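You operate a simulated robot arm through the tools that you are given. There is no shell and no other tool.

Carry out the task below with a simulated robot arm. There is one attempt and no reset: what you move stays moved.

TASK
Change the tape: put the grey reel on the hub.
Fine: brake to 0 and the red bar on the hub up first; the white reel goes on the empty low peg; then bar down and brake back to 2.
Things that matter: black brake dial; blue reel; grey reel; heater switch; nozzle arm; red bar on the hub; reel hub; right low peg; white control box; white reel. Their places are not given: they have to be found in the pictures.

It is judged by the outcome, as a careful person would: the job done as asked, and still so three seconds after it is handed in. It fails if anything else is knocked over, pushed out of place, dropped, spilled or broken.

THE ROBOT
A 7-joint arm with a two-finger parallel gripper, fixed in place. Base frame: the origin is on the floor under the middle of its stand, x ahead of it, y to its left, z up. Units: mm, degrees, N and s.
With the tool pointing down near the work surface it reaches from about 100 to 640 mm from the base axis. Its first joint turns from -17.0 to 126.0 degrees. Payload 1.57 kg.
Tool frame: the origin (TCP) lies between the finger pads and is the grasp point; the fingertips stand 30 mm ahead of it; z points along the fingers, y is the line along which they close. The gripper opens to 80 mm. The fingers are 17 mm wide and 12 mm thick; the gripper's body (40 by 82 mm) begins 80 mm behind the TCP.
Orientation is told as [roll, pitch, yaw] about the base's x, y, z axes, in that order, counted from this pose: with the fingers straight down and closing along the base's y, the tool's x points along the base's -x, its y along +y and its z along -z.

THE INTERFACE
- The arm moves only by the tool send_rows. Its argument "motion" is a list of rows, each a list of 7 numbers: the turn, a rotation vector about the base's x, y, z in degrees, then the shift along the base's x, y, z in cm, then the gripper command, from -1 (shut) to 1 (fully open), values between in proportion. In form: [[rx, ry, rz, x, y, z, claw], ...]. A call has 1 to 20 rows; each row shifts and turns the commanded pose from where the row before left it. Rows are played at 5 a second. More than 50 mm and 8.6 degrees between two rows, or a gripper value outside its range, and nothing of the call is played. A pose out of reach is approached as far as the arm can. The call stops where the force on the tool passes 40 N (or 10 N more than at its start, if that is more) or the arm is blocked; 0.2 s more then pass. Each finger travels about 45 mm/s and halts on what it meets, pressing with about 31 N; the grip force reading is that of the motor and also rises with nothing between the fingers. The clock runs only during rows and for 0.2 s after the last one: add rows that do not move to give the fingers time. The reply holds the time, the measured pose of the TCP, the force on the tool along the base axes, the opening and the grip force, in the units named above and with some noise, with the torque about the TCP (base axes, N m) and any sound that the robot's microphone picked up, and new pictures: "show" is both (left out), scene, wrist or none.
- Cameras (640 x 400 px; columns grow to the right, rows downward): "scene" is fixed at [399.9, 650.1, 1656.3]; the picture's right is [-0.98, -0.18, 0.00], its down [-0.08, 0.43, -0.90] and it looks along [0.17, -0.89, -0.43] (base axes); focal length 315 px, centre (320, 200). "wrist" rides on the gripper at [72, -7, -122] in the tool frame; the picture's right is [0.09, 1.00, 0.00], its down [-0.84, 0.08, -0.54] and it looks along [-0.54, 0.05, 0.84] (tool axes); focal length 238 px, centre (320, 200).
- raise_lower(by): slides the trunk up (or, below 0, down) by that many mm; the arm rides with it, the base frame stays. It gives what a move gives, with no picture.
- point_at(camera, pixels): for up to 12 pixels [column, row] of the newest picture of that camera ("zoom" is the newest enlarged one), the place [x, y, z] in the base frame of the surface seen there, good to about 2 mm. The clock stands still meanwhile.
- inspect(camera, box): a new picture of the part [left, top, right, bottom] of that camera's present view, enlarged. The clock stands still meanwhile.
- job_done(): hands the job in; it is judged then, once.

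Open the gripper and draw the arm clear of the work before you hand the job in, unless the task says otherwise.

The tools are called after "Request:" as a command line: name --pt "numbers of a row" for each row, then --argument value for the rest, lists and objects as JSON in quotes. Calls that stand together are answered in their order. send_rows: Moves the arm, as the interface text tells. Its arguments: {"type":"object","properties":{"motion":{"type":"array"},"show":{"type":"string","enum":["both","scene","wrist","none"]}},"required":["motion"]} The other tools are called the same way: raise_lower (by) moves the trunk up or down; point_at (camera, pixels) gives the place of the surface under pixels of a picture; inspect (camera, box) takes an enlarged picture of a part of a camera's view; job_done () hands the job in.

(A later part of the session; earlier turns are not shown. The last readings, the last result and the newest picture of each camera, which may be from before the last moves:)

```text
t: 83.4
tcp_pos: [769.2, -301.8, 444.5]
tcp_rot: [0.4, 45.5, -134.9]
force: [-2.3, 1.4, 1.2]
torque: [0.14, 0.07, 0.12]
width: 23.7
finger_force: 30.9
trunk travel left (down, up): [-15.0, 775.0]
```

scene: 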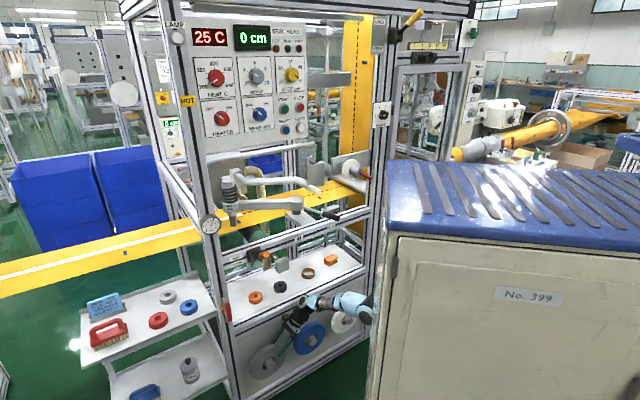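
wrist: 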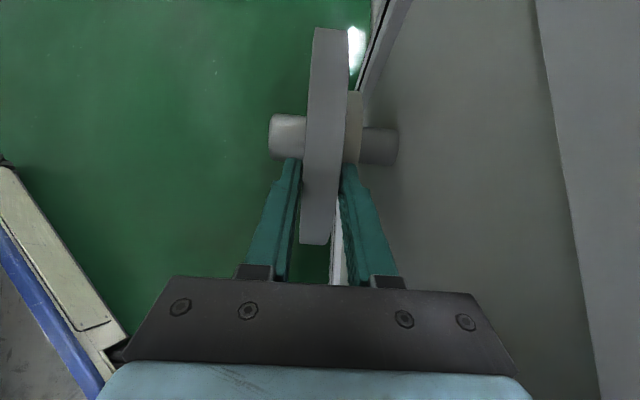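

Gripped at 23.7 mm. I lift 9 mm slowly and check whether the reel comes up level with the hand.

Request:
send_rows --pt "0 0 0 0 0 0.3 -1" --pt "0 0 0 0 0 0.3 -1" --pt "0 0 0 0 0 0.3 -1" --pt "0 0 0 0 0 0 -1" --pt "0 0 0 0 0 0 -1" --show "both"

Request:
inspect --camera "scene" --box '[245, 325, 305, 385]'

```text
t: 84.6
tcp_pos: [769.4, -300.5, 454.9]
tcp_rot: [0.2, 45.3, -134.7]
force: [1.0, -0.8, -4.0]
torque: [-0.16, 0.15, -0.02]
width: 23.7
finger_force: 30.6
trunk travel left (down, up): [-15.0, 775.0]
```

scene: 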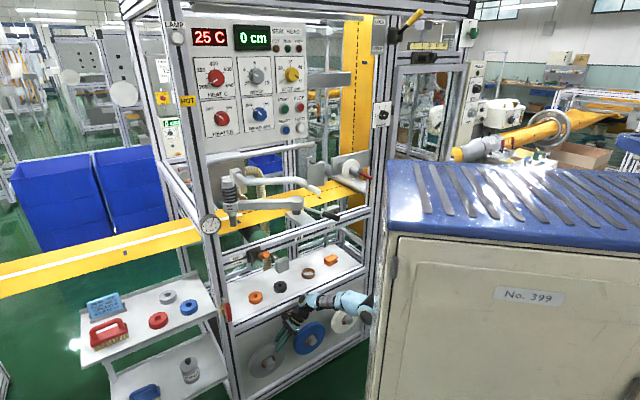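
wrist: 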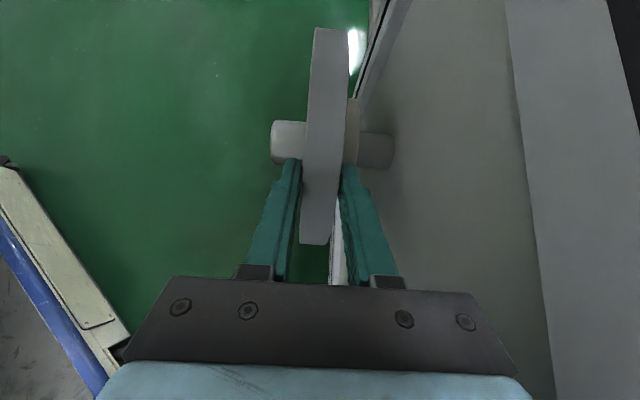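

```text
6.67 times, centred on (275, 355) of scene
```

zoom: 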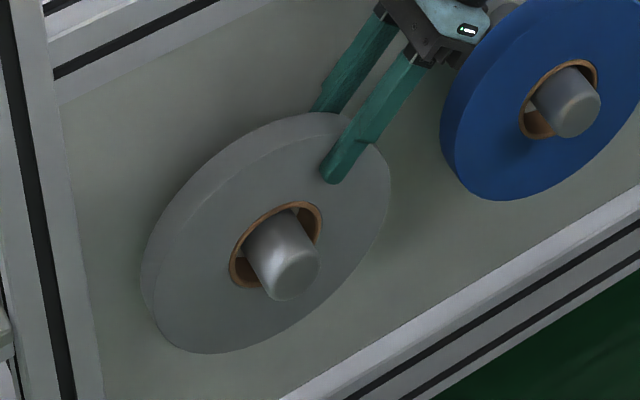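

The reel lifted with the hand (−4 N) and the bore surrounds the peg freely. I draw it straight out along −d in 15 mm steps.

Request:
send_rows --pt "0 0 0 -1.06 1.06 0 -1" --pt "0 0 0 -1.06 1.06 0 -1" --pt "0 0 0 -1.06 1.06 0 -1" --pt "0 0 0 -1.06 1.06 0 -1" --pt "0 0 0 0 0 0 -1" --show "both"

Request:
inspect --camera "scene" --box '[245, 325, 305, 385]'

```text
t: 85.8
tcp_pos: [727.9, -258.3, 454.0]
tcp_rot: [0.2, 45.4, -134.8]
force: [0.3, -0.2, -3.5]
torque: [-0.18, 0.17, 0.02]
width: 23.5
finger_force: 30.7
trunk travel left (down, up): [-15.0, 775.0]
```

scene: 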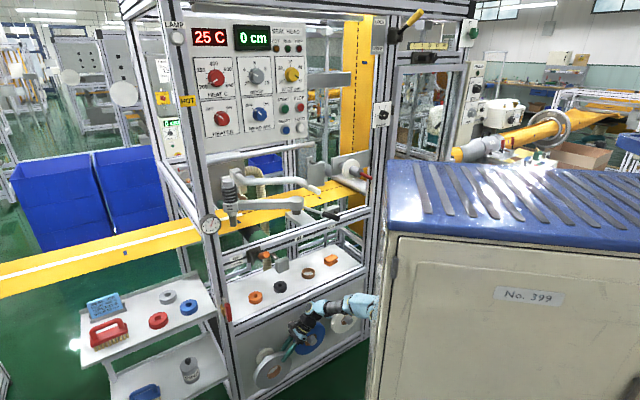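
wrist: 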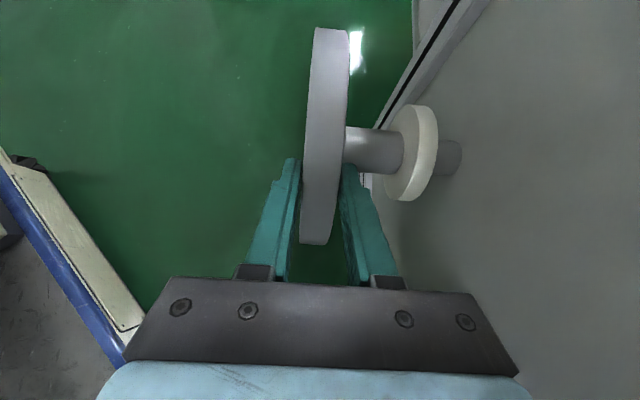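

```text
6.67 times, centred on (275, 355) of scene
```

zoom: 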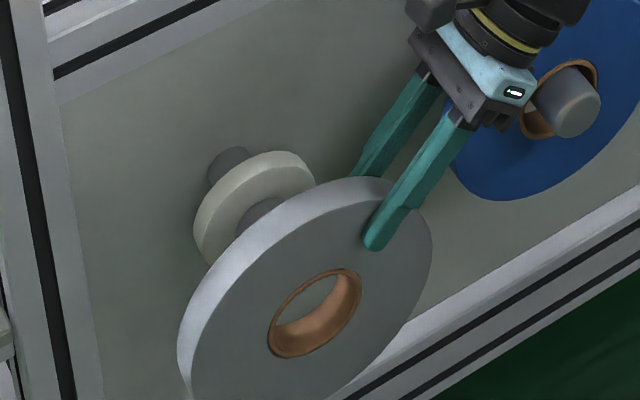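

The reel has left the peg. I continue out to d≈622.

Request:
send_rows --pt "0 0 0 -1.33 1.33 0 -1" --pt "0 0 0 -1.33 1.33 0 -1" --pt "0 0 0 -1.33 1.33 0 -1" --pt "0 0 0 -1.33 1.33 0 -1" --pt "0 0 0 0 0 0 -1" --show "both"

Request:
inspect --camera "scene" --box '[230, 285, 390, 395]'

```text
t: 87.0
tcp_pos: [675.3, -204.9, 455.4]
tcp_rot: [0.1, 45.4, -134.8]
force: [-0.5, 0.3, -4.3]
torque: [-0.14, 0.18, -0.02]
width: 23.6
finger_force: 30.8
trunk travel left (down, up): [-15.0, 775.0]
```

scene: 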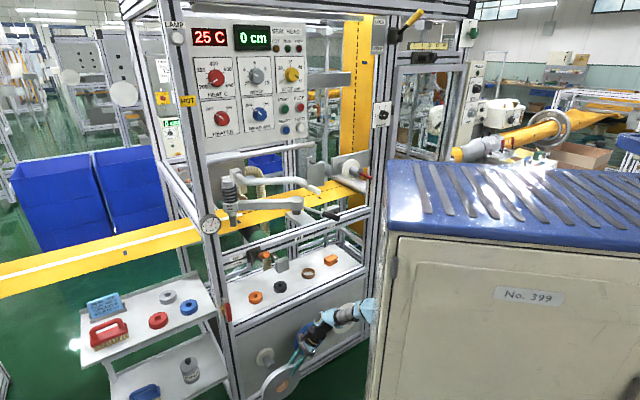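
wrist: 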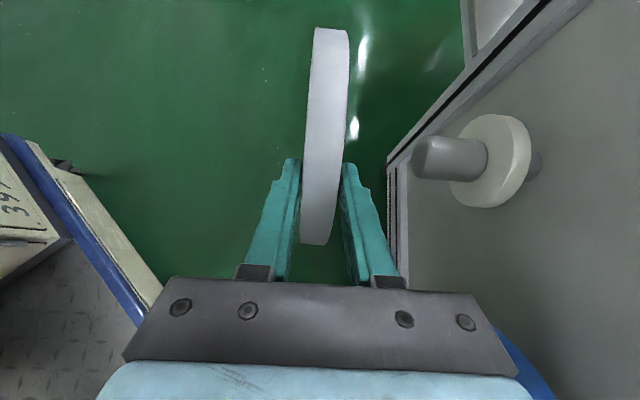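

```text
3.64 times, centred on (310, 340) of scene
```

zoom: 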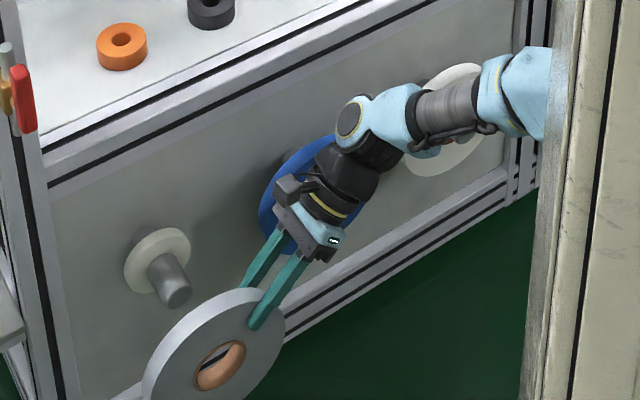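

The grey reel is clear of its peg. I swing the tool back to vertical while moving to s≈-68 and rising 100 mm, well in front of the blue and white reels.

Request:
send_rows --pt "-3.182 3.182 0 -2.83 -2.83 1 -1" --pt "-3.182 3.182 0 -2.83 -2.83 1 -1" --pt "-3.182 3.182 0 -2.83 -2.83 1 -1" --pt "-3.182 3.182 0 -2.83 -2.83 1 -1" --pt "-3.182 3.182 0 -2.83 -2.83 1 -1" --pt "-3.182 3.182 0 -2.83 -2.83 1 -1" --pt "-3.182 3.182 0 -2.83 -2.83 1 -1" --pt "-3.182 3.182 0 -2.83 -2.83 1 -1" --pt "-3.182 3.182 0 -2.83 -2.83 1 -1" --pt "-3.182 3.182 0 -2.83 -2.83 1 -1" --pt "0 0 0 -1.4 1.4 0 -1" --pt "0 0 0 -1.4 1.4 0 -1" --pt "0 0 0 -1.4 1.4 0 -1" --pt "0 0 0 0 0 0 -1" --show "both"

```text
t: 90.0
tcp_pos: [348.9, -448.0, 555.4]
tcp_rot: [0.1, 0.3, -134.9]
force: [0.4, -0.7, -3.1]
torque: [0.0, -0.01, 0.0]
width: 23.8
finger_force: 30.6
trunk travel left (down, up): [-15.0, 775.0]
```

scene: 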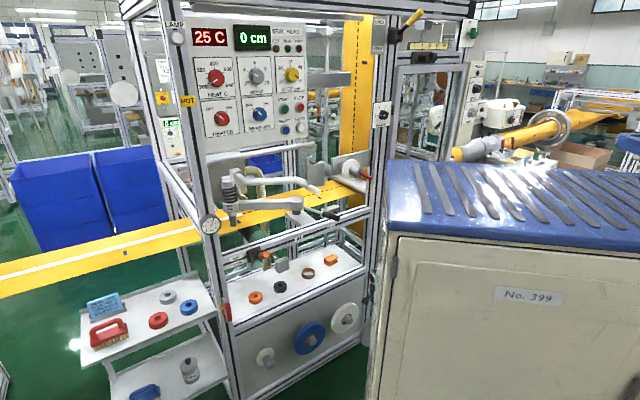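
wrist: 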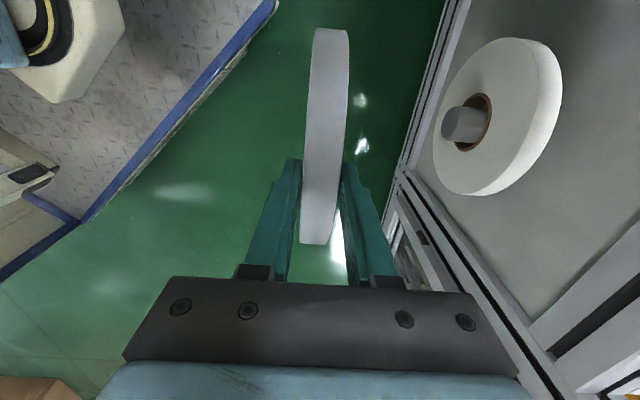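

The grey reel hangs vertically and the white reel is seen well seated on its peg. I raise the trunk 730 mm in two steps.

Request:
raise_lower --by 365

Request:
raise_lower --by 365

Request:
send_rows --pt "0 0 0 0 0 0 -1" --show "both"

Request:
inspect --camera "wrist" --box '[290, 40, 560, 240]'

```text
t: 93.5
tcp_pos: [347.5, -448.0, 920.0]
tcp_rot: [0.1, 0.4, -134.8]
force: [-0.3, 0.4, -4.1]
torque: [0.01, -0.04, -0.03]
width: 23.7
finger_force: 31.4
trunk travel left (down, up): [-380.0, 410.0]
```

```text
t: 97.0
tcp_pos: [347.8, -447.6, 1285.1]
tcp_rot: [0.0, 0.3, -135.0]
force: [0.4, 0.2, -4.3]
torque: [-0.01, -0.03, 0.0]
width: 23.3
finger_force: 30.6
trunk travel left (down, up): [-745.0, 45.0]
```

```text
t: 97.4
tcp_pos: [347.2, -448.3, 1284.5]
tcp_rot: [0.2, 0.4, -135.0]
force: [0.7, -0.2, -5.1]
torque: [-0.01, 0.0, -0.04]
width: 23.5
finger_force: 30.9
trunk travel left (down, up): [-745.0, 45.0]
```

scene: 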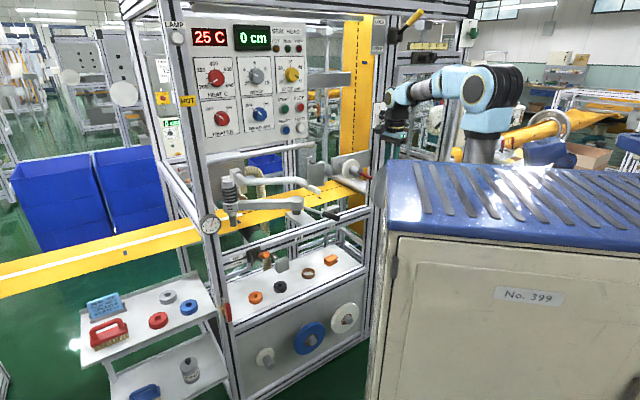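
wrist: 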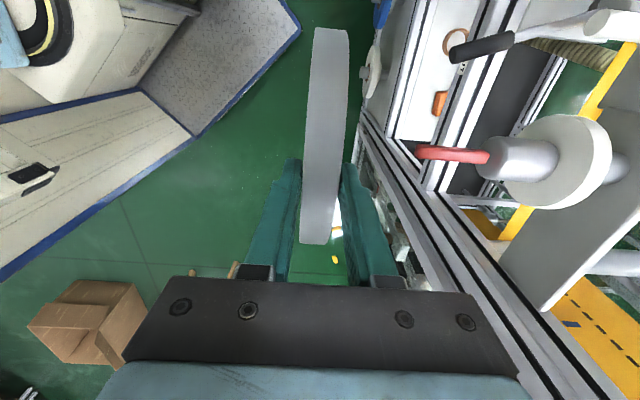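

```text
2.00 times, centred on (425, 140) of wrist
```

zoom: 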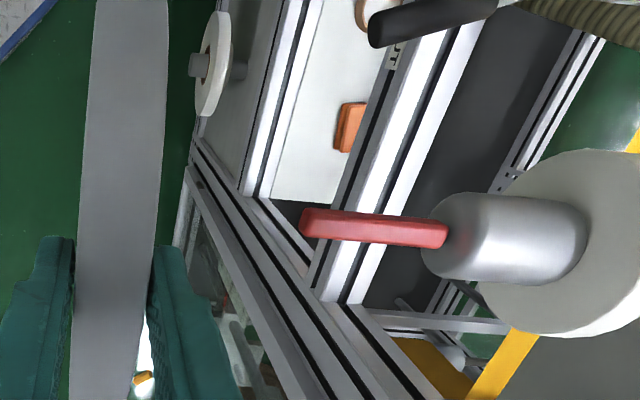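

The bar is still up (horizontal). I measure bar and hub from here to align the bore.

Request:
point_at --camera "zoom" --pixels '[[312, 222], [370, 228], [430, 235], [500, 200], [500, 215], [500, 235], [500, 255], [500, 270], [440, 230], [450, 260], [550, 230], [600, 240]]'

```text
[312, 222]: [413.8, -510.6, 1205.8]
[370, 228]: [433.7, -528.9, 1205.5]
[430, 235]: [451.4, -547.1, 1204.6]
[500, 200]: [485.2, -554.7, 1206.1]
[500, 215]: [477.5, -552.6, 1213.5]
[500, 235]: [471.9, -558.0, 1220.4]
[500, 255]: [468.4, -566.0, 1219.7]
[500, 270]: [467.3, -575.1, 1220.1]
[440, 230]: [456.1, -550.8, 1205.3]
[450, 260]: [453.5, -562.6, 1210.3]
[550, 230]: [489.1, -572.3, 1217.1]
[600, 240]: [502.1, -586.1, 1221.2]
```

Hub axis ≈ (s −69, z 1199.3); bar at s −68, z 1199.5, end d≈653. I move the reel to d≈625 with the bore centred on that axis and check.

Request:
send_rows --pt "0 0 0 1.54 -1.38 0.07 -1" --pt "0 0 0 1.54 -1.38 0.07 -1" --pt "0 0 0 1.54 -1.38 0.07 -1" --pt "0 0 0 0 0 0 -1" --show "both"

Request:
inspect --camera "scene" --box '[340, 150, 390, 205]'

```text
t: 98.4
tcp_pos: [394.3, -489.2, 1287.9]
tcp_rot: [0.0, 0.4, -134.9]
force: [0.4, -0.2, -3.9]
torque: [0.01, 0.01, -0.04]
width: 23.9
finger_force: 30.8
trunk travel left (down, up): [-745.0, 45.0]
```

scene: 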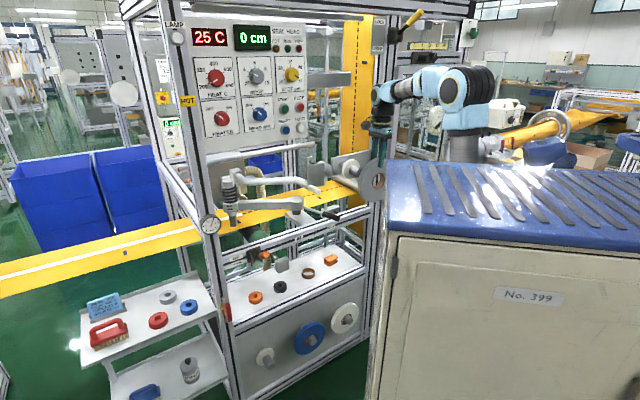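
wrist: 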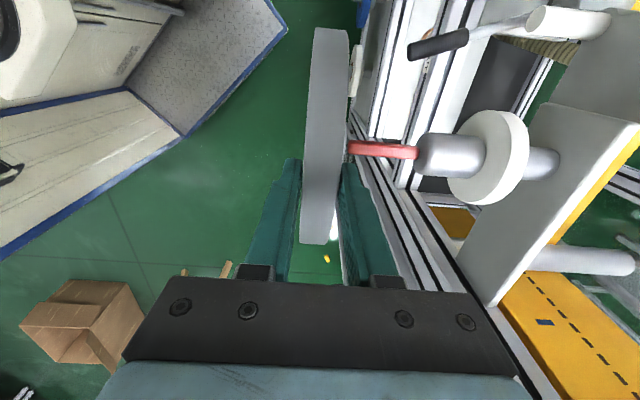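

```text
7.27 times, centred on (365, 178) of scene
```

zoom: 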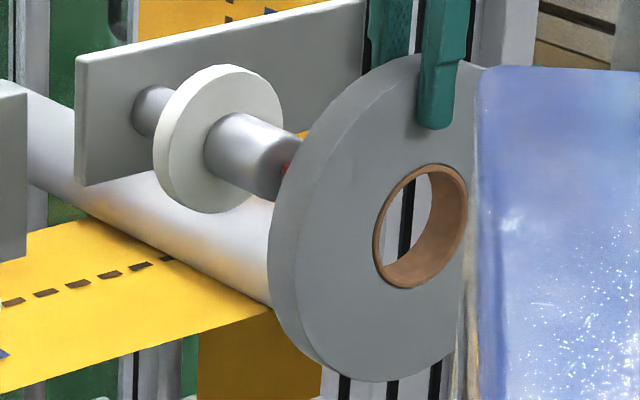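

The bore of the grey reel is visible at (420,225) in the zoom. I measure its ring to confirm its centre before threading.

Request:
point_at --camera "zoom" --pixels '[[375, 250], [464, 190], [400, 286], [430, 166], [388, 200], [445, 270], [350, 300], [390, 120], [340, 200]]'

```text
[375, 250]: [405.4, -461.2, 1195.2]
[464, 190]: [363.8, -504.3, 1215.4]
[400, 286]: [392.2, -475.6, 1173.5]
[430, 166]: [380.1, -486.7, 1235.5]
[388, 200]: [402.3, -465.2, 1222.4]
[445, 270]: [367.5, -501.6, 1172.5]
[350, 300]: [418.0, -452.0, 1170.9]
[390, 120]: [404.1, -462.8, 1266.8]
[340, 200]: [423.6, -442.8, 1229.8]
```

Ring points suggest the bore centre at z≈1204, a bit high. I zoom more to refine.

Request:
inspect --camera "scene" --box '[360, 165, 384, 195]'

Request:
point_at --camera "zoom" --pixels '[[240, 220], [250, 170], [280, 120], [320, 85], [370, 75], [400, 110], [395, 160], [270, 305], [245, 270], [330, 290], [300, 310], [380, 210]]'

```text
13.33 times, centred on (372, 180) of scene
```

zoom: 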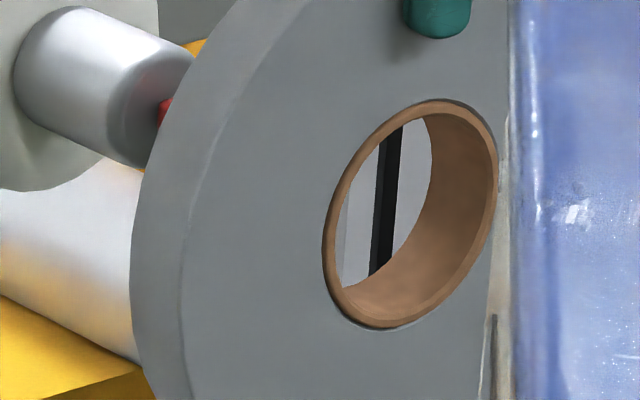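

```text
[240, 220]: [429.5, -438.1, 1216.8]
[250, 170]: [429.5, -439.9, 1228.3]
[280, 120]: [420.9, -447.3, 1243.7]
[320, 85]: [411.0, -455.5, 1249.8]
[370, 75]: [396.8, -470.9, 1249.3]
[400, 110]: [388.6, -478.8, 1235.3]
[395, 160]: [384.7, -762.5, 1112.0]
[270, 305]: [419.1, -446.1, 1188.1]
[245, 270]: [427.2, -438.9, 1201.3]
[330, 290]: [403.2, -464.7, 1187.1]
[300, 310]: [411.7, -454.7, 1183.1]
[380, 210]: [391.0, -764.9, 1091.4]
```

I sample right on the ring edge now.

Request:
point_at --camera "zoom" --pixels '[[328, 240], [340, 195], [360, 155], [380, 130], [420, 106], [445, 104], [475, 122], [490, 150], [494, 190], [345, 305], [385, 322], [330, 275]]'

```text
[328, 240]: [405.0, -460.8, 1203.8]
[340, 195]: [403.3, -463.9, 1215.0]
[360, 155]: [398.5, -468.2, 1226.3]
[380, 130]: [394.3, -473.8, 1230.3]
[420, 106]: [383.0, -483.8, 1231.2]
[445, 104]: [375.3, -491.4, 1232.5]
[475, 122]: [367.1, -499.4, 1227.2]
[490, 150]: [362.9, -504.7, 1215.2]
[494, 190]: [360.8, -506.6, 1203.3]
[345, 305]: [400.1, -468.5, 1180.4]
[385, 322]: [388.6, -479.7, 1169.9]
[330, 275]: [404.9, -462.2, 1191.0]
```

Fitted bore centre ≈ (s −71, z 1202). I correct by +2 in s and −2.5 in z, then advance 70 mm over the bar.

Request:
send_rows --pt "0 0 0 0.14 0.14 -0.25 -1" --pt "0 0 0 1 -1 0 -1" --pt "0 0 0 1 -1 0 -1" --pt "0 0 0 1 -1 0 -1" --pt "0 0 0 1 -1 0 -1" --pt "0 0 0 1 -1 0 -1" --pt "0 0 0 0 0 0 -1" --show "both"

Request:
inspect --camera "scene" --box '[345, 155, 387, 197]'

```text
t: 100.0
tcp_pos: [444.9, -537.2, 1284.4]
tcp_rot: [0.1, 0.4, -134.9]
force: [-0.3, -0.9, -4.5]
torque: [0.02, -0.05, 0.0]
width: 23.5
finger_force: 30.7
trunk travel left (down, up): [-745.0, 45.0]
```

scene: 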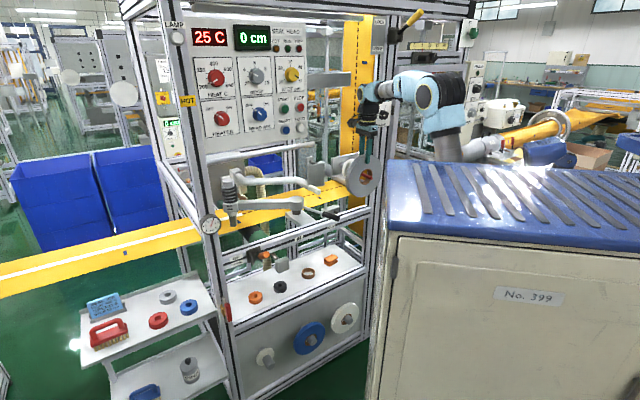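
wrist: 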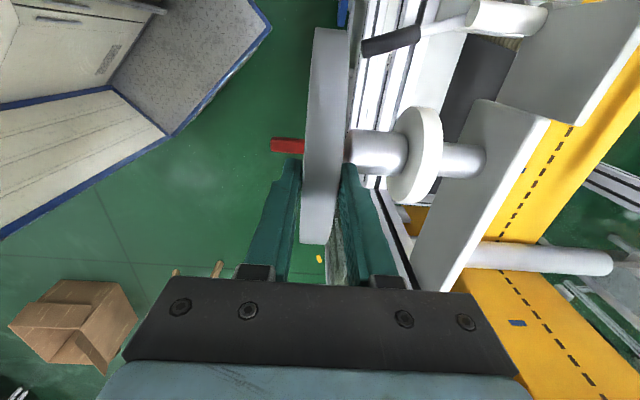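

```text
9.52 times, centred on (366, 176) of scene
```

zoom: 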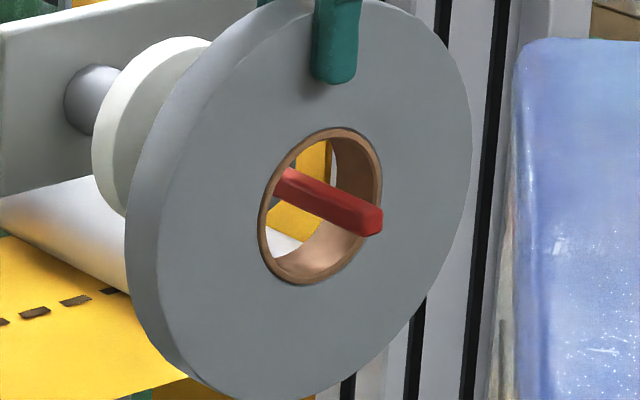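

The bar passes through the bore with clearance all round. I continue 30 mm onto the hub barrel.

Request:
send_rows --pt "0 0 0 0.7 -0.7 0 -1" --pt "0 0 0 0.7 -0.7 0 -1" --pt "0 0 0 0.7 -0.7 0 -1" --pt "0 0 0 0 0 0 -1" --show "both"

Request:
inspect --camera "scene" --box '[340, 155, 382, 197]'

```text
t: 101.0
tcp_pos: [467.0, -559.3, 1283.5]
tcp_rot: [0.2, 0.4, -134.9]
force: [0.3, 0.5, -4.2]
torque: [0.02, 0.0, 0.02]
width: 23.8
finger_force: 31.1
trunk travel left (down, up): [-745.0, 45.0]
```

scene: 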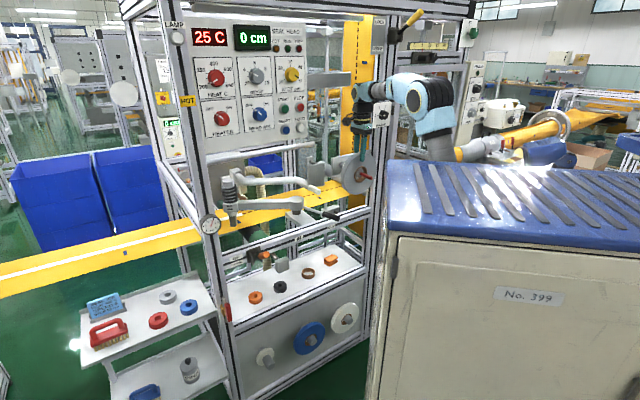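
wrist: 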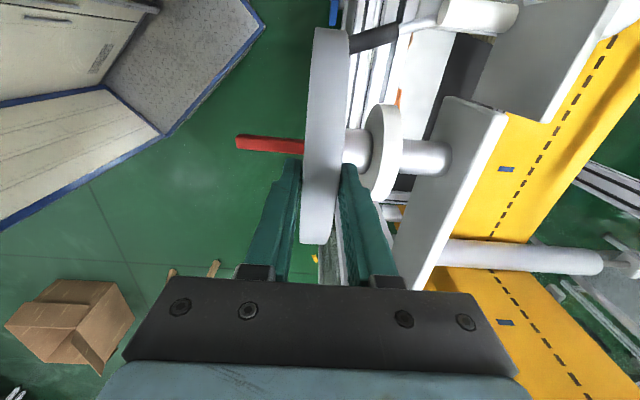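

```text
9.52 times, centred on (361, 176) of scene
```

zoom: 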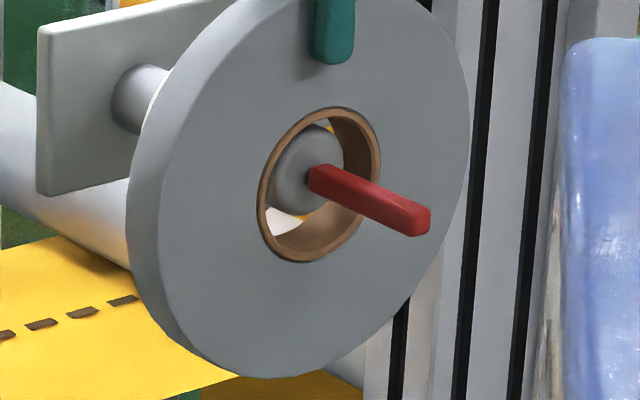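

The hub tip is inside the bore, no contact. I continue 30 mm to the flange.

Request:
send_rows --pt "0 0 0 0.7 -0.7 0.03 -1" --pt "0 0 0 0.7 -0.7 0.03 -1" --pt "0 0 0 0.7 -0.7 0.03 -1" --pt "0 0 0 0.1 -0.1 0 -1" --pt "0 0 0 0 0 0 -1" --show "both"

Request:
inspect --camera "scene" --box '[335, 150, 377, 192]'

Request:
inspect --camera "wrist" --box '[260, 60, 440, 240]'

```text
t: 102.2
tcp_pos: [488.9, -580.6, 1287.3]
tcp_rot: [0.1, 0.4, -134.9]
force: [-1.0, -0.1, -3.7]
torque: [0.01, -0.02, 0.0]
width: 23.8
finger_force: 30.7
trunk travel left (down, up): [-745.0, 45.0]
```

scene: 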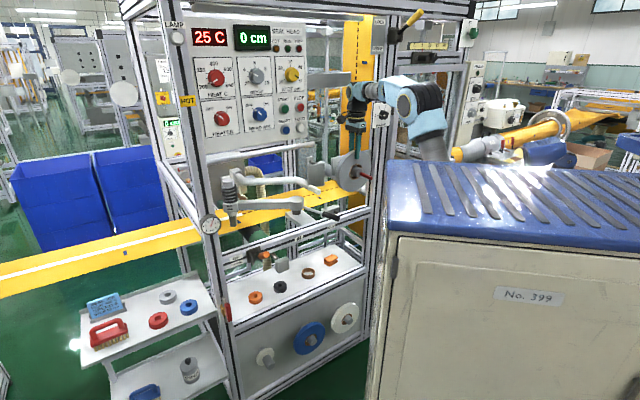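
wrist: 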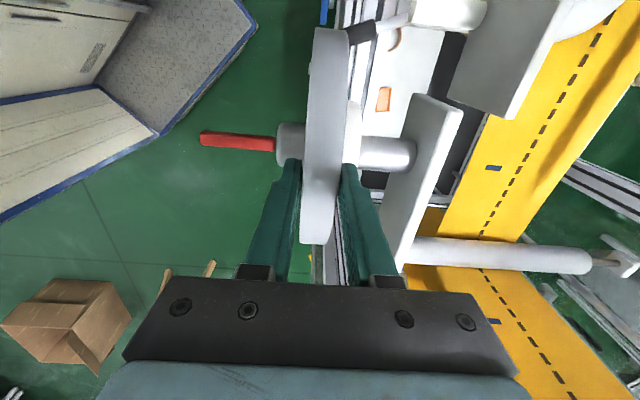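

```text
9.52 times, centred on (356, 171) of scene
```

zoom: 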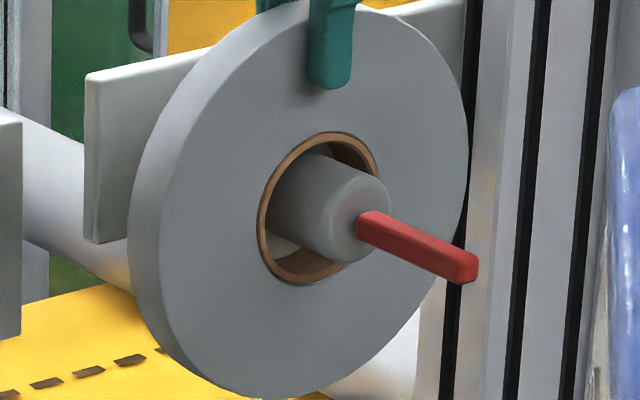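

```text
2.22 times, centred on (350, 150) of wrist
```

zoom: 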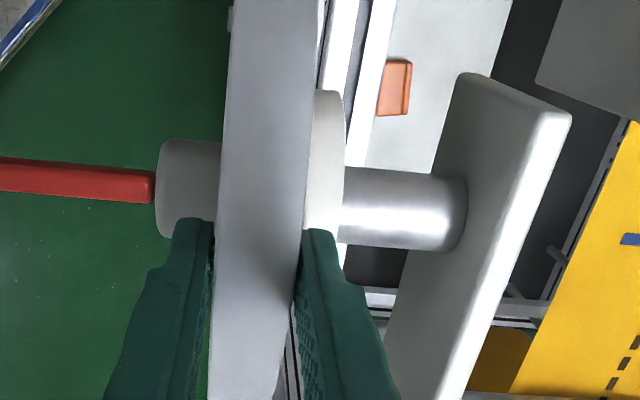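

The reel is nearly at the flange (d≈756). I nudge 1.4 mm deeper and lower it in small steps to rest on the hub.

Request:
send_rows --pt "0 0 0 0.1 -0.1 0 -1" --pt "0 0 0 0 0 -0.3 -1" --pt "0 0 0 0 0 -0.3 -1" --pt "0 0 0 0 0 0 -1" --show "none"

```text
t: 103.2
tcp_pos: [489.6, -582.6, 1279.4]
tcp_rot: [0.2, 0.5, -134.9]
force: [0.2, 0.8, -4.8]
torque: [0.01, 0.01, 0.02]
width: 23.7
finger_force: 30.7
trunk travel left (down, up): [-745.0, 45.0]
```

Request:
send_rows --pt "0 0 0 0 0 -0.1 -1" --pt "0 0 0 0 0 -0.1 -1" --pt "0 0 0 0 0 0 -1" --show "none"

```text
t: 104.0
tcp_pos: [489.7, -580.3, 1278.5]
tcp_rot: [0.1, 0.4, -134.8]
force: [0.4, 0.0, -5.1]
torque: [0.01, -0.03, 0.03]
width: 23.7
finger_force: 30.4
trunk travel left (down, up): [-745.0, 45.0]
```

Still carrying the weight; two more millimetres at a time.

Request:
send_rows --pt "0 0 0 0 0 -0.1 -1" --pt "0 0 0 0 0 -0.1 -1" --pt "0 0 0 0 0 0 -1" --show "none"

Request:
inspect --camera "scene" --box '[335, 150, 377, 192]'

```text
t: 104.8
tcp_pos: [488.6, -582.1, 1277.3]
tcp_rot: [0.3, 0.4, -134.8]
force: [3.6, -2.8, 10.8]
torque: [-0.06, -0.05, 0.0]
width: 23.6
finger_force: 30.9
trunk travel left (down, up): [-745.0, 45.0]
```

```text
9.52 times, centred on (356, 171) of scene
```

zoom: 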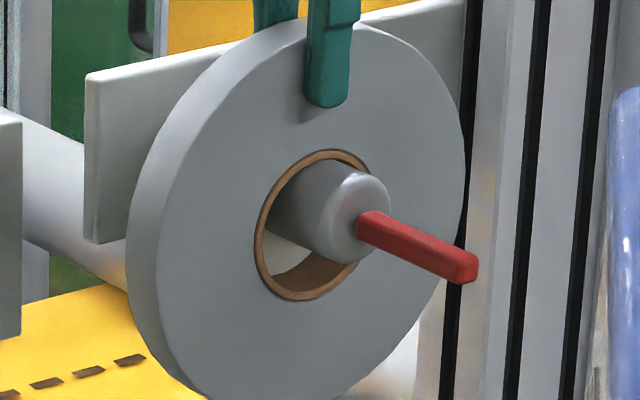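

The reel rests on the hub now (+11 N). I relieve 1 mm, open the fingers and check.

Request:
send_rows --pt "0 0 0 0 0 0.1 -1" --pt "0 0 0 0 0 0 0.2" --pt "0 0 0 0 0 0 0.4" --pt "0 0 0 0 0 0 0.5" --pt "0 0 0 0 0 0 0.5" --show "both"

Request:
inspect --camera "scene" --box '[335, 150, 377, 192]'

```text
t: 106.0
tcp_pos: [489.1, -581.0, 1276.5]
tcp_rot: [0.0, 0.4, -134.9]
force: [0.1, 0.3, 0.4]
torque: [0.0, 0.02, -0.03]
width: 60.0
finger_force: 0.1
trunk travel left (down, up): [-745.0, 45.0]
```

scene: 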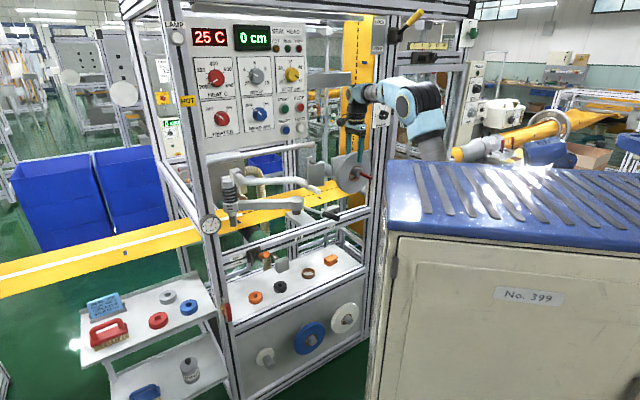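
wrist: 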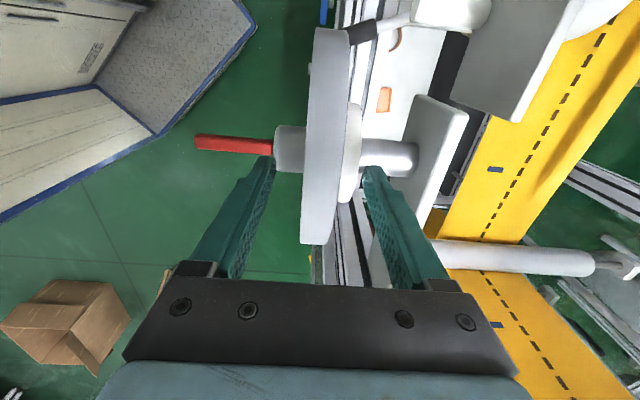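

```text
9.52 times, centred on (356, 171) of scene
```

zoom: 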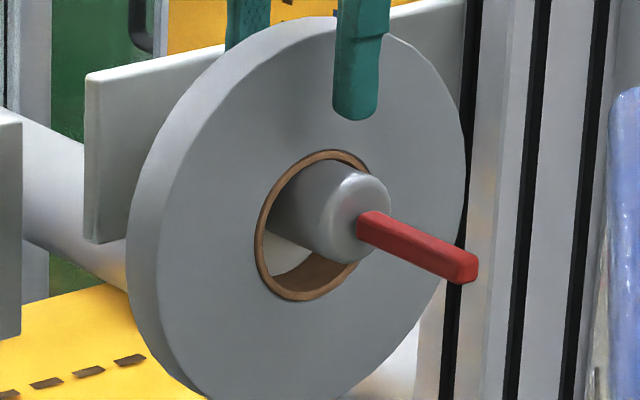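

The grey reel sits on the hub against its flange. I withdraw straight up, back to d≈620, and turn the tool (+90° yaw) ready to push the bar down.

Request:
send_rows --pt "0 0 0 0 0 2 0.5" --pt "0 0 0 0 0 3 0.5" --pt "0 0 0 0 0 4 0.5" --pt "0 0 0 -2.5 2.5 0 0.5" --pt "0 0 0 -2.5 2.5 0 0" --pt "0 0 0 -2.5 2.5 0 0" --pt "0 0 0 -2.2 2.2 0 0" --pt "0 0 7.5 0 0 0 -1" --pt "0 0 7.5 0 0 0 -1" --pt "0 0 7.5 0 0 0 -1" --pt "0 0 7.5 0 0 0 -1" --pt "0 0 7.5 0 0 0 -1" --pt "0 0 7.5 0 0 0 -1" --pt "0 0 7.5 0 0 0 -1" --pt "0 0 7.5 0 0 0 -1" --pt "0 0 7.5 0 0 0 -1" --pt "0 0 7.5 0 0 0 -1" --pt "0 0 7.5 0 0 0 -1" --pt "0 0 7.5 0 0 0 -1" --pt "0 0 0 0 0 0 -1" --show "both"

Request:
inspect --camera "scene" --box '[325, 140, 385, 200]'

```text
t: 110.2
tcp_pos: [392.1, -483.1, 1365.9]
tcp_rot: [0.2, 0.3, -44.8]
force: [0.0, 0.0, 0.1]
torque: [-0.01, 0.02, 0.0]
width: 0.0
finger_force: 21.3
trunk travel left (down, up): [-745.0, 45.0]
```

scene: 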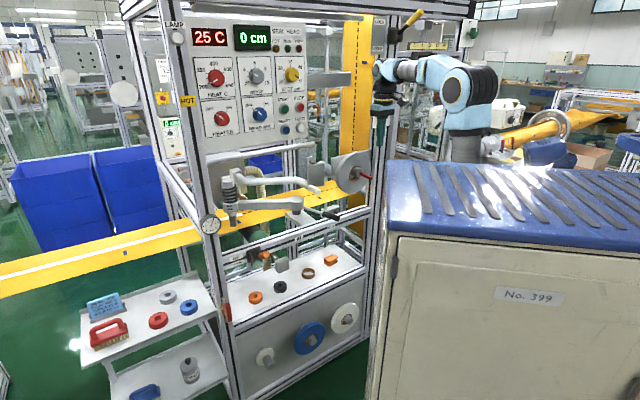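
wrist: 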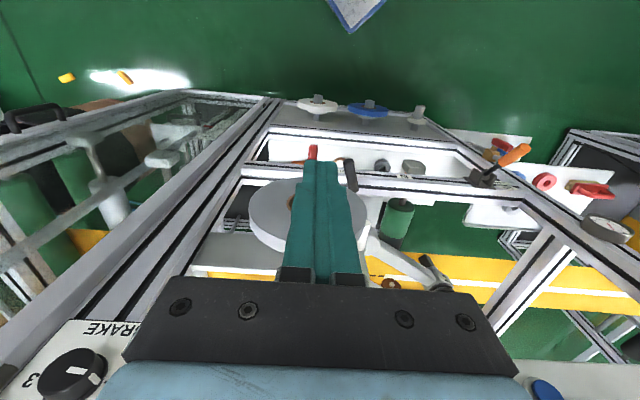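

```text
6.67 times, centred on (355, 170) of scene
```

zoom: 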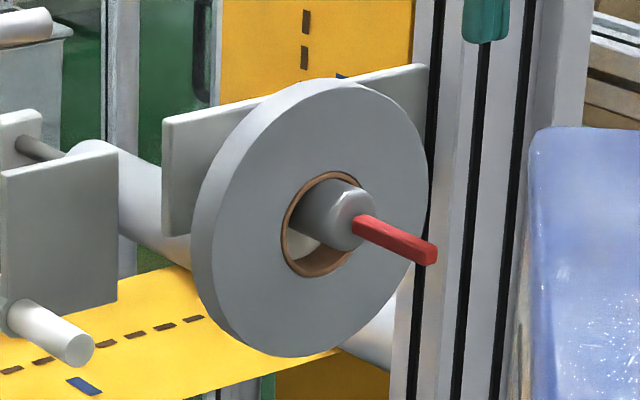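

Fingers are closed, tool down, with bar and grey reel in view. I position over the bar's outer part (s −68, d 672) with tips at z≈1218.

Request:
send_rows --pt "0 0 0 1.16 -1.34 0 -1" --pt "0 0 0 1.16 -1.34 0 -1" --pt "0 0 0 1.17 -1.33 0 -1" --pt "0 0 0 0 0 -2.95 -1" --pt "0 0 0 0 0 -2.95 -1" --pt "0 0 0 0 0 -2.95 -1" --pt "0 0 0 0 0 -2.95 -1" --pt "0 0 0 0 0 0 -1" --show "both"

Request:
inspect --camera "scene" --box '[335, 150, 385, 200]'

```text
t: 112.0
tcp_pos: [428.1, -526.1, 1248.0]
tcp_rot: [0.1, 0.5, -44.9]
force: [0.1, -0.9, -0.8]
torque: [0.02, -0.02, -0.04]
width: 0.0
finger_force: 20.9
trunk travel left (down, up): [-745.0, 45.0]
```

scene: 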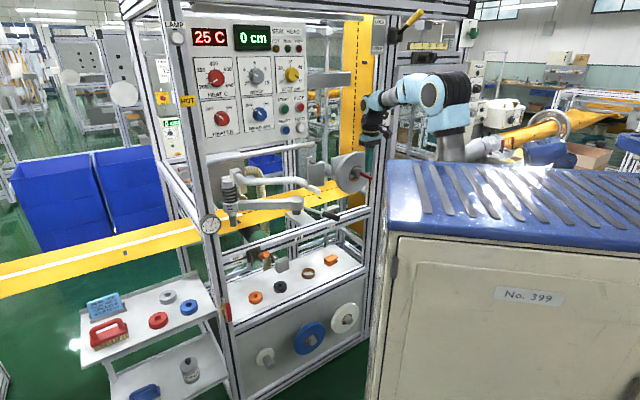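
wrist: 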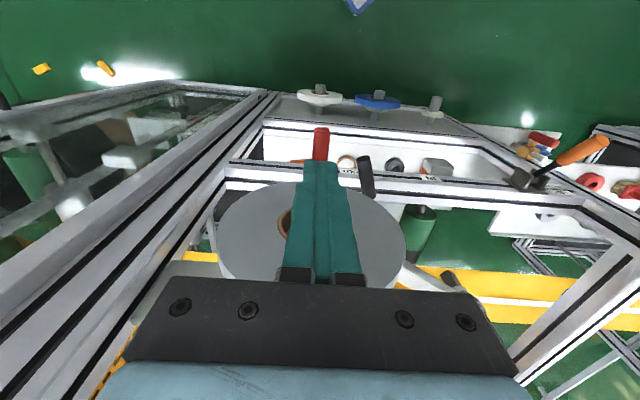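

```text
8.00 times, centred on (360, 175) of scene
```

zoom: 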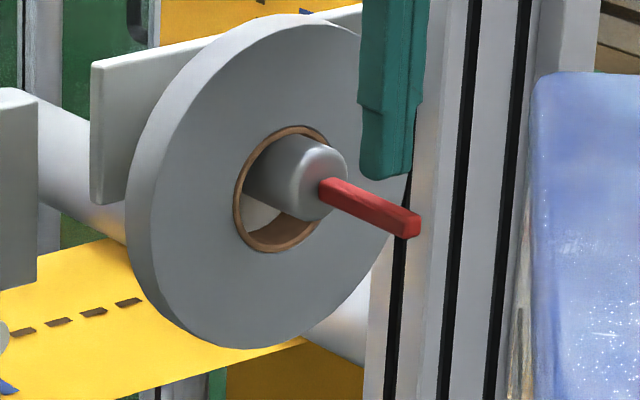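

The closed fingertips are right above the bar. I press down gradually to swing it.

Request:
send_rows --pt "0 0 0 0 0 -0.6 -1" --pt "0 0 0 0 0 -0.6 -1" --pt "0 0 0 0 0 -0.6 -1" --pt "0 0 0 0 0 -0.6 -1" --pt "0 0 0 0 0 -0.6 -1" --pt "0 0 0 0 0 -0.6 -1" --pt "0 0 0 0 0 0 -1" --show "both"

Request:
inspect --camera "scene" --box '[335, 150, 385, 200]'

```text
t: 113.6
tcp_pos: [426.4, -524.3, 1212.5]
tcp_rot: [0.1, 0.4, -44.9]
force: [0.8, -0.4, 0.6]
torque: [-0.02, 0.0, -0.01]
width: 0.0
finger_force: 21.3
trunk travel left (down, up): [-745.0, 45.0]
```

scene: 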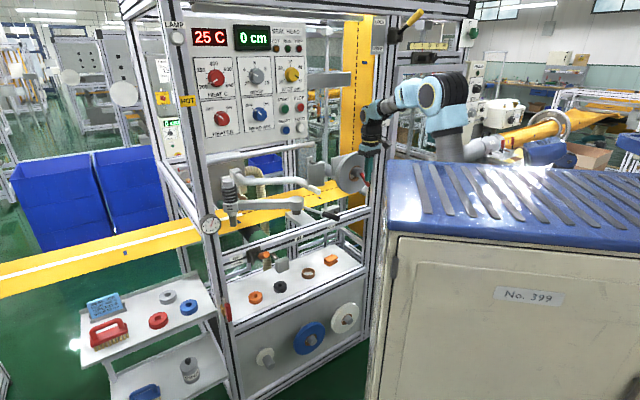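
wrist: 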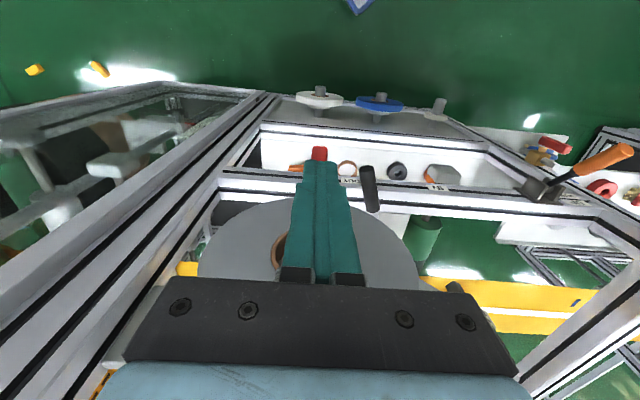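

```text
8.00 times, centred on (360, 175) of scene
```

zoom: 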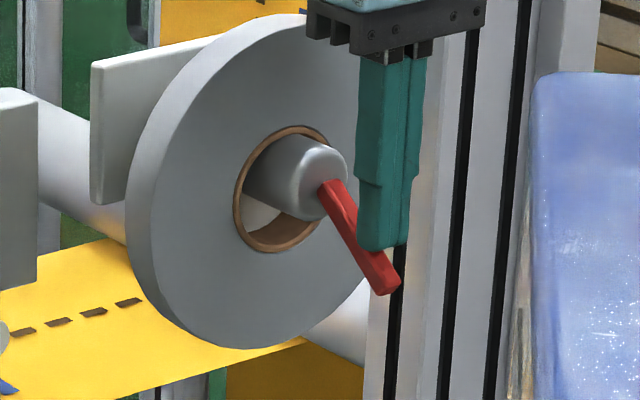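

The bar has swung down about half-way. I continue pressing down 30 mm more.

Request:
send_rows --pt "0 0 0 0 0 -0.6 -1" --pt "0 0 0 0 0 -0.6 -1" --pt "0 0 0 0 0 -0.6 -1" --pt "0 0 0 0 0 -0.6 -1" --pt "0 0 0 0 0 -0.6 -1" --pt "0 0 0 0 0 0 -1" --show "none"

Request:
inspect --camera "scene" --box '[335, 150, 385, 200]'

```text
t: 115.0
tcp_pos: [426.9, -525.1, 1182.8]
tcp_rot: [0.1, 0.3, -44.9]
force: [-0.6, 0.5, -0.1]
torque: [0.0, 0.01, 0.01]
width: 0.0
finger_force: 21.5
trunk travel left (down, up): [-745.0, 45.0]
```

```text
8.00 times, centred on (360, 175) of scene
```

zoom: 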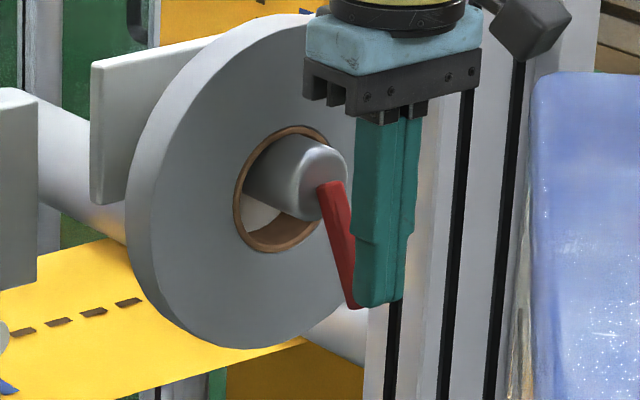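

The bar is about 30° from vertical, touching the finger face. Now I push along +d to close it fully, in 5 mm steps with the force limit watching.

Request:
send_rows --pt "0 0 0 0.354 -0.354 0 -1" --pt "0 0 0 0.354 -0.354 0 -1" --pt "0 0 0 0.354 -0.354 0 -1" --pt "0 0 0 0.354 -0.354 0 -1" --pt "0 0 0 0 0 0 -1" --show "none"

Request:
inspect --camera "scene" --box '[335, 150, 385, 200]'

```text
t: 116.2
tcp_pos: [442.0, -539.2, 1183.2]
tcp_rot: [0.1, 0.4, -44.9]
force: [0.9, 0.2, 0.1]
torque: [0.0, 0.0, -0.01]
width: 0.0
finger_force: 21.7
trunk travel left (down, up): [-745.0, 45.0]
```

```text
8.00 times, centred on (360, 175) of scene
```

zoom: 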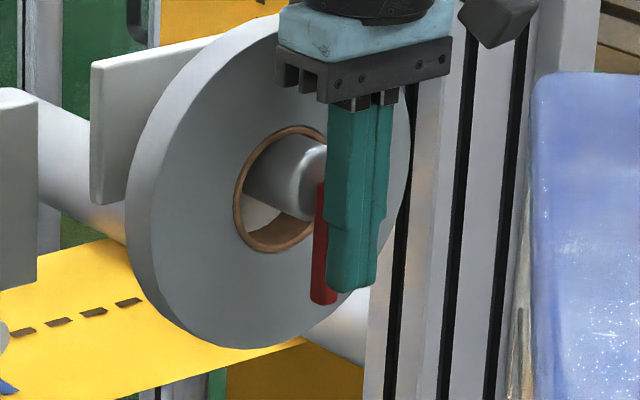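

The bar looks nearly vertical. I push 4 mm more in 2 mm steps to seat it against its stop.

Request:
send_rows --pt "0 0 0 0.141 -0.141 0 -1" --pt "0 0 0 0.141 -0.141 0 -1" --pt "0 0 0 0 0 0 -1" --show "none"

Request:
inspect --camera "scene" --box '[335, 150, 385, 200]'

```text
t: 117.0
tcp_pos: [444.0, -542.7, 1183.1]
tcp_rot: [0.2, 0.4, -45.0]
force: [-0.3, -0.3, 0.7]
torque: [0.02, -0.02, -0.01]
width: 0.0
finger_force: 21.0
trunk travel left (down, up): [-745.0, 45.0]
```

```text
8.00 times, centred on (360, 175) of scene
```

zoom: 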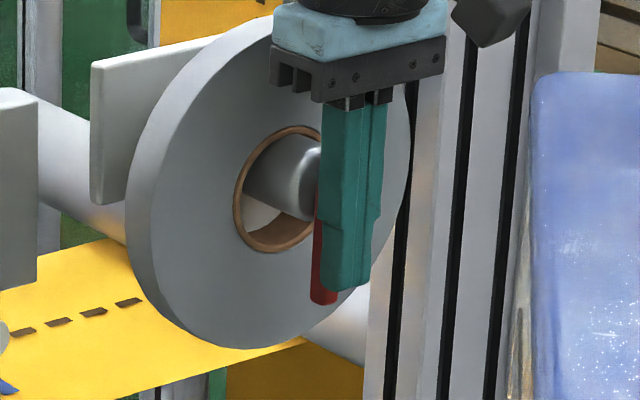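

The bar did not move in the last step (its end stays at (322,300)), suggesting it's at its down stop. I nudge 3 mm more to confirm by force.

Request:
send_rows --pt "0 0 0 0.106 -0.106 0 -1" --pt "0 0 0 0.106 -0.106 0 -1" --pt "0 0 0 0 0 0 -1" --show "wrist"

```text
t: 117.8
tcp_pos: [443.4, -540.9, 1183.3]
tcp_rot: [0.1, 0.7, -44.8]
force: [-14.9, 18.6, 1.4]
torque: [-0.34, -0.28, -0.03]
width: 0.0
finger_force: 21.2
trunk travel left (down, up): [-745.0, 45.0]
```

wrist: 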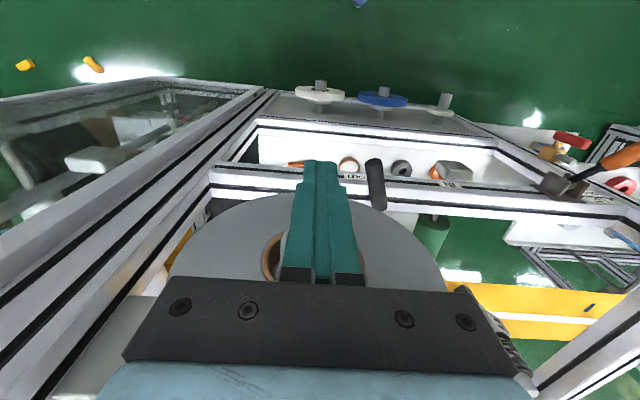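

A firm 24 N contact: the bar is fully down. I back off along −d and look.

Request:
send_rows --pt "0 0 0 -1.5 1.5 0 -1" --pt "0 0 0 -2.5 2.5 0 -1" --pt "0 0 0 -2.5 2.5 1 -1" --pt "0 0 0 0 0 3 0" --pt "0 0 0 0 0 4 0" --pt "0 0 0 0 0 0 0" --show "both"

Request:
inspect --camera "scene" --box '[342, 160, 372, 190]'

Request:
inspect --camera "scene" --box '[364, 90, 412, 130]'

```text
t: 119.2
tcp_pos: [380.3, -478.8, 1263.8]
tcp_rot: [0.1, 0.4, -44.9]
force: [-0.2, -0.8, 0.4]
torque: [-0.01, 0.01, -0.03]
width: 39.9
finger_force: 0.1
trunk travel left (down, up): [-745.0, 45.0]
```

scene: 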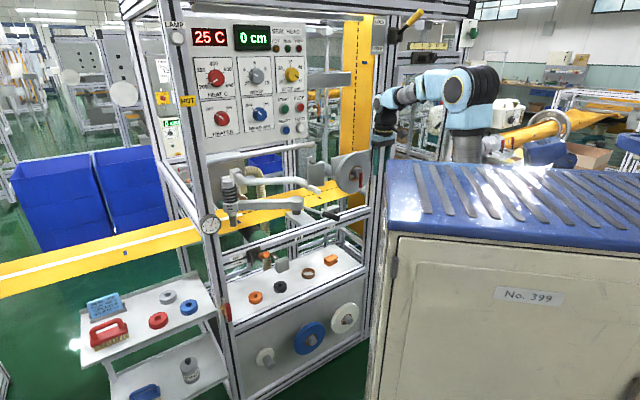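
wrist: 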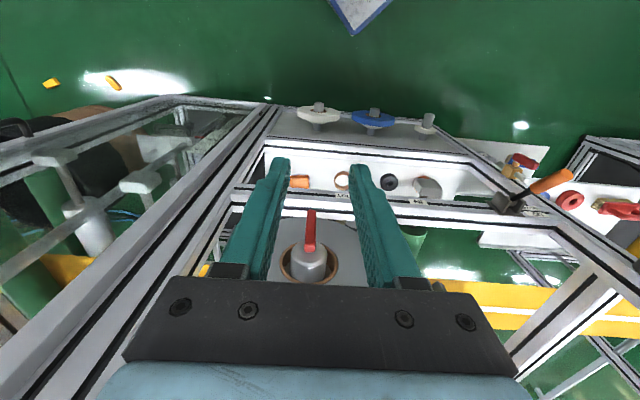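

```text
13.33 times, centred on (357, 175) of scene
```

zoom: 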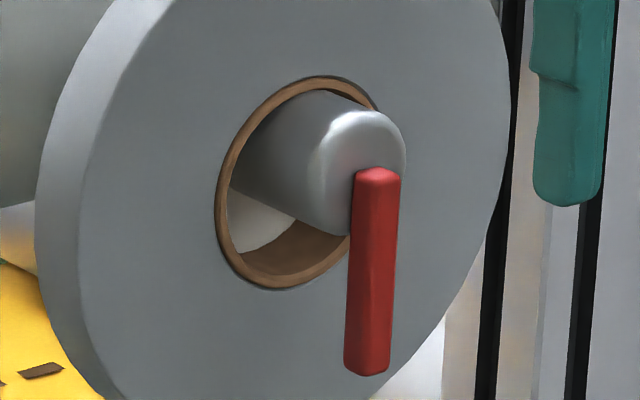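

```text
10.00 times, centred on (388, 110) of scene
```

zoom: 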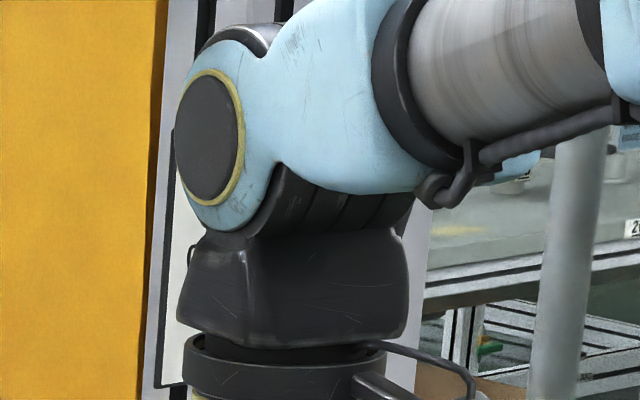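

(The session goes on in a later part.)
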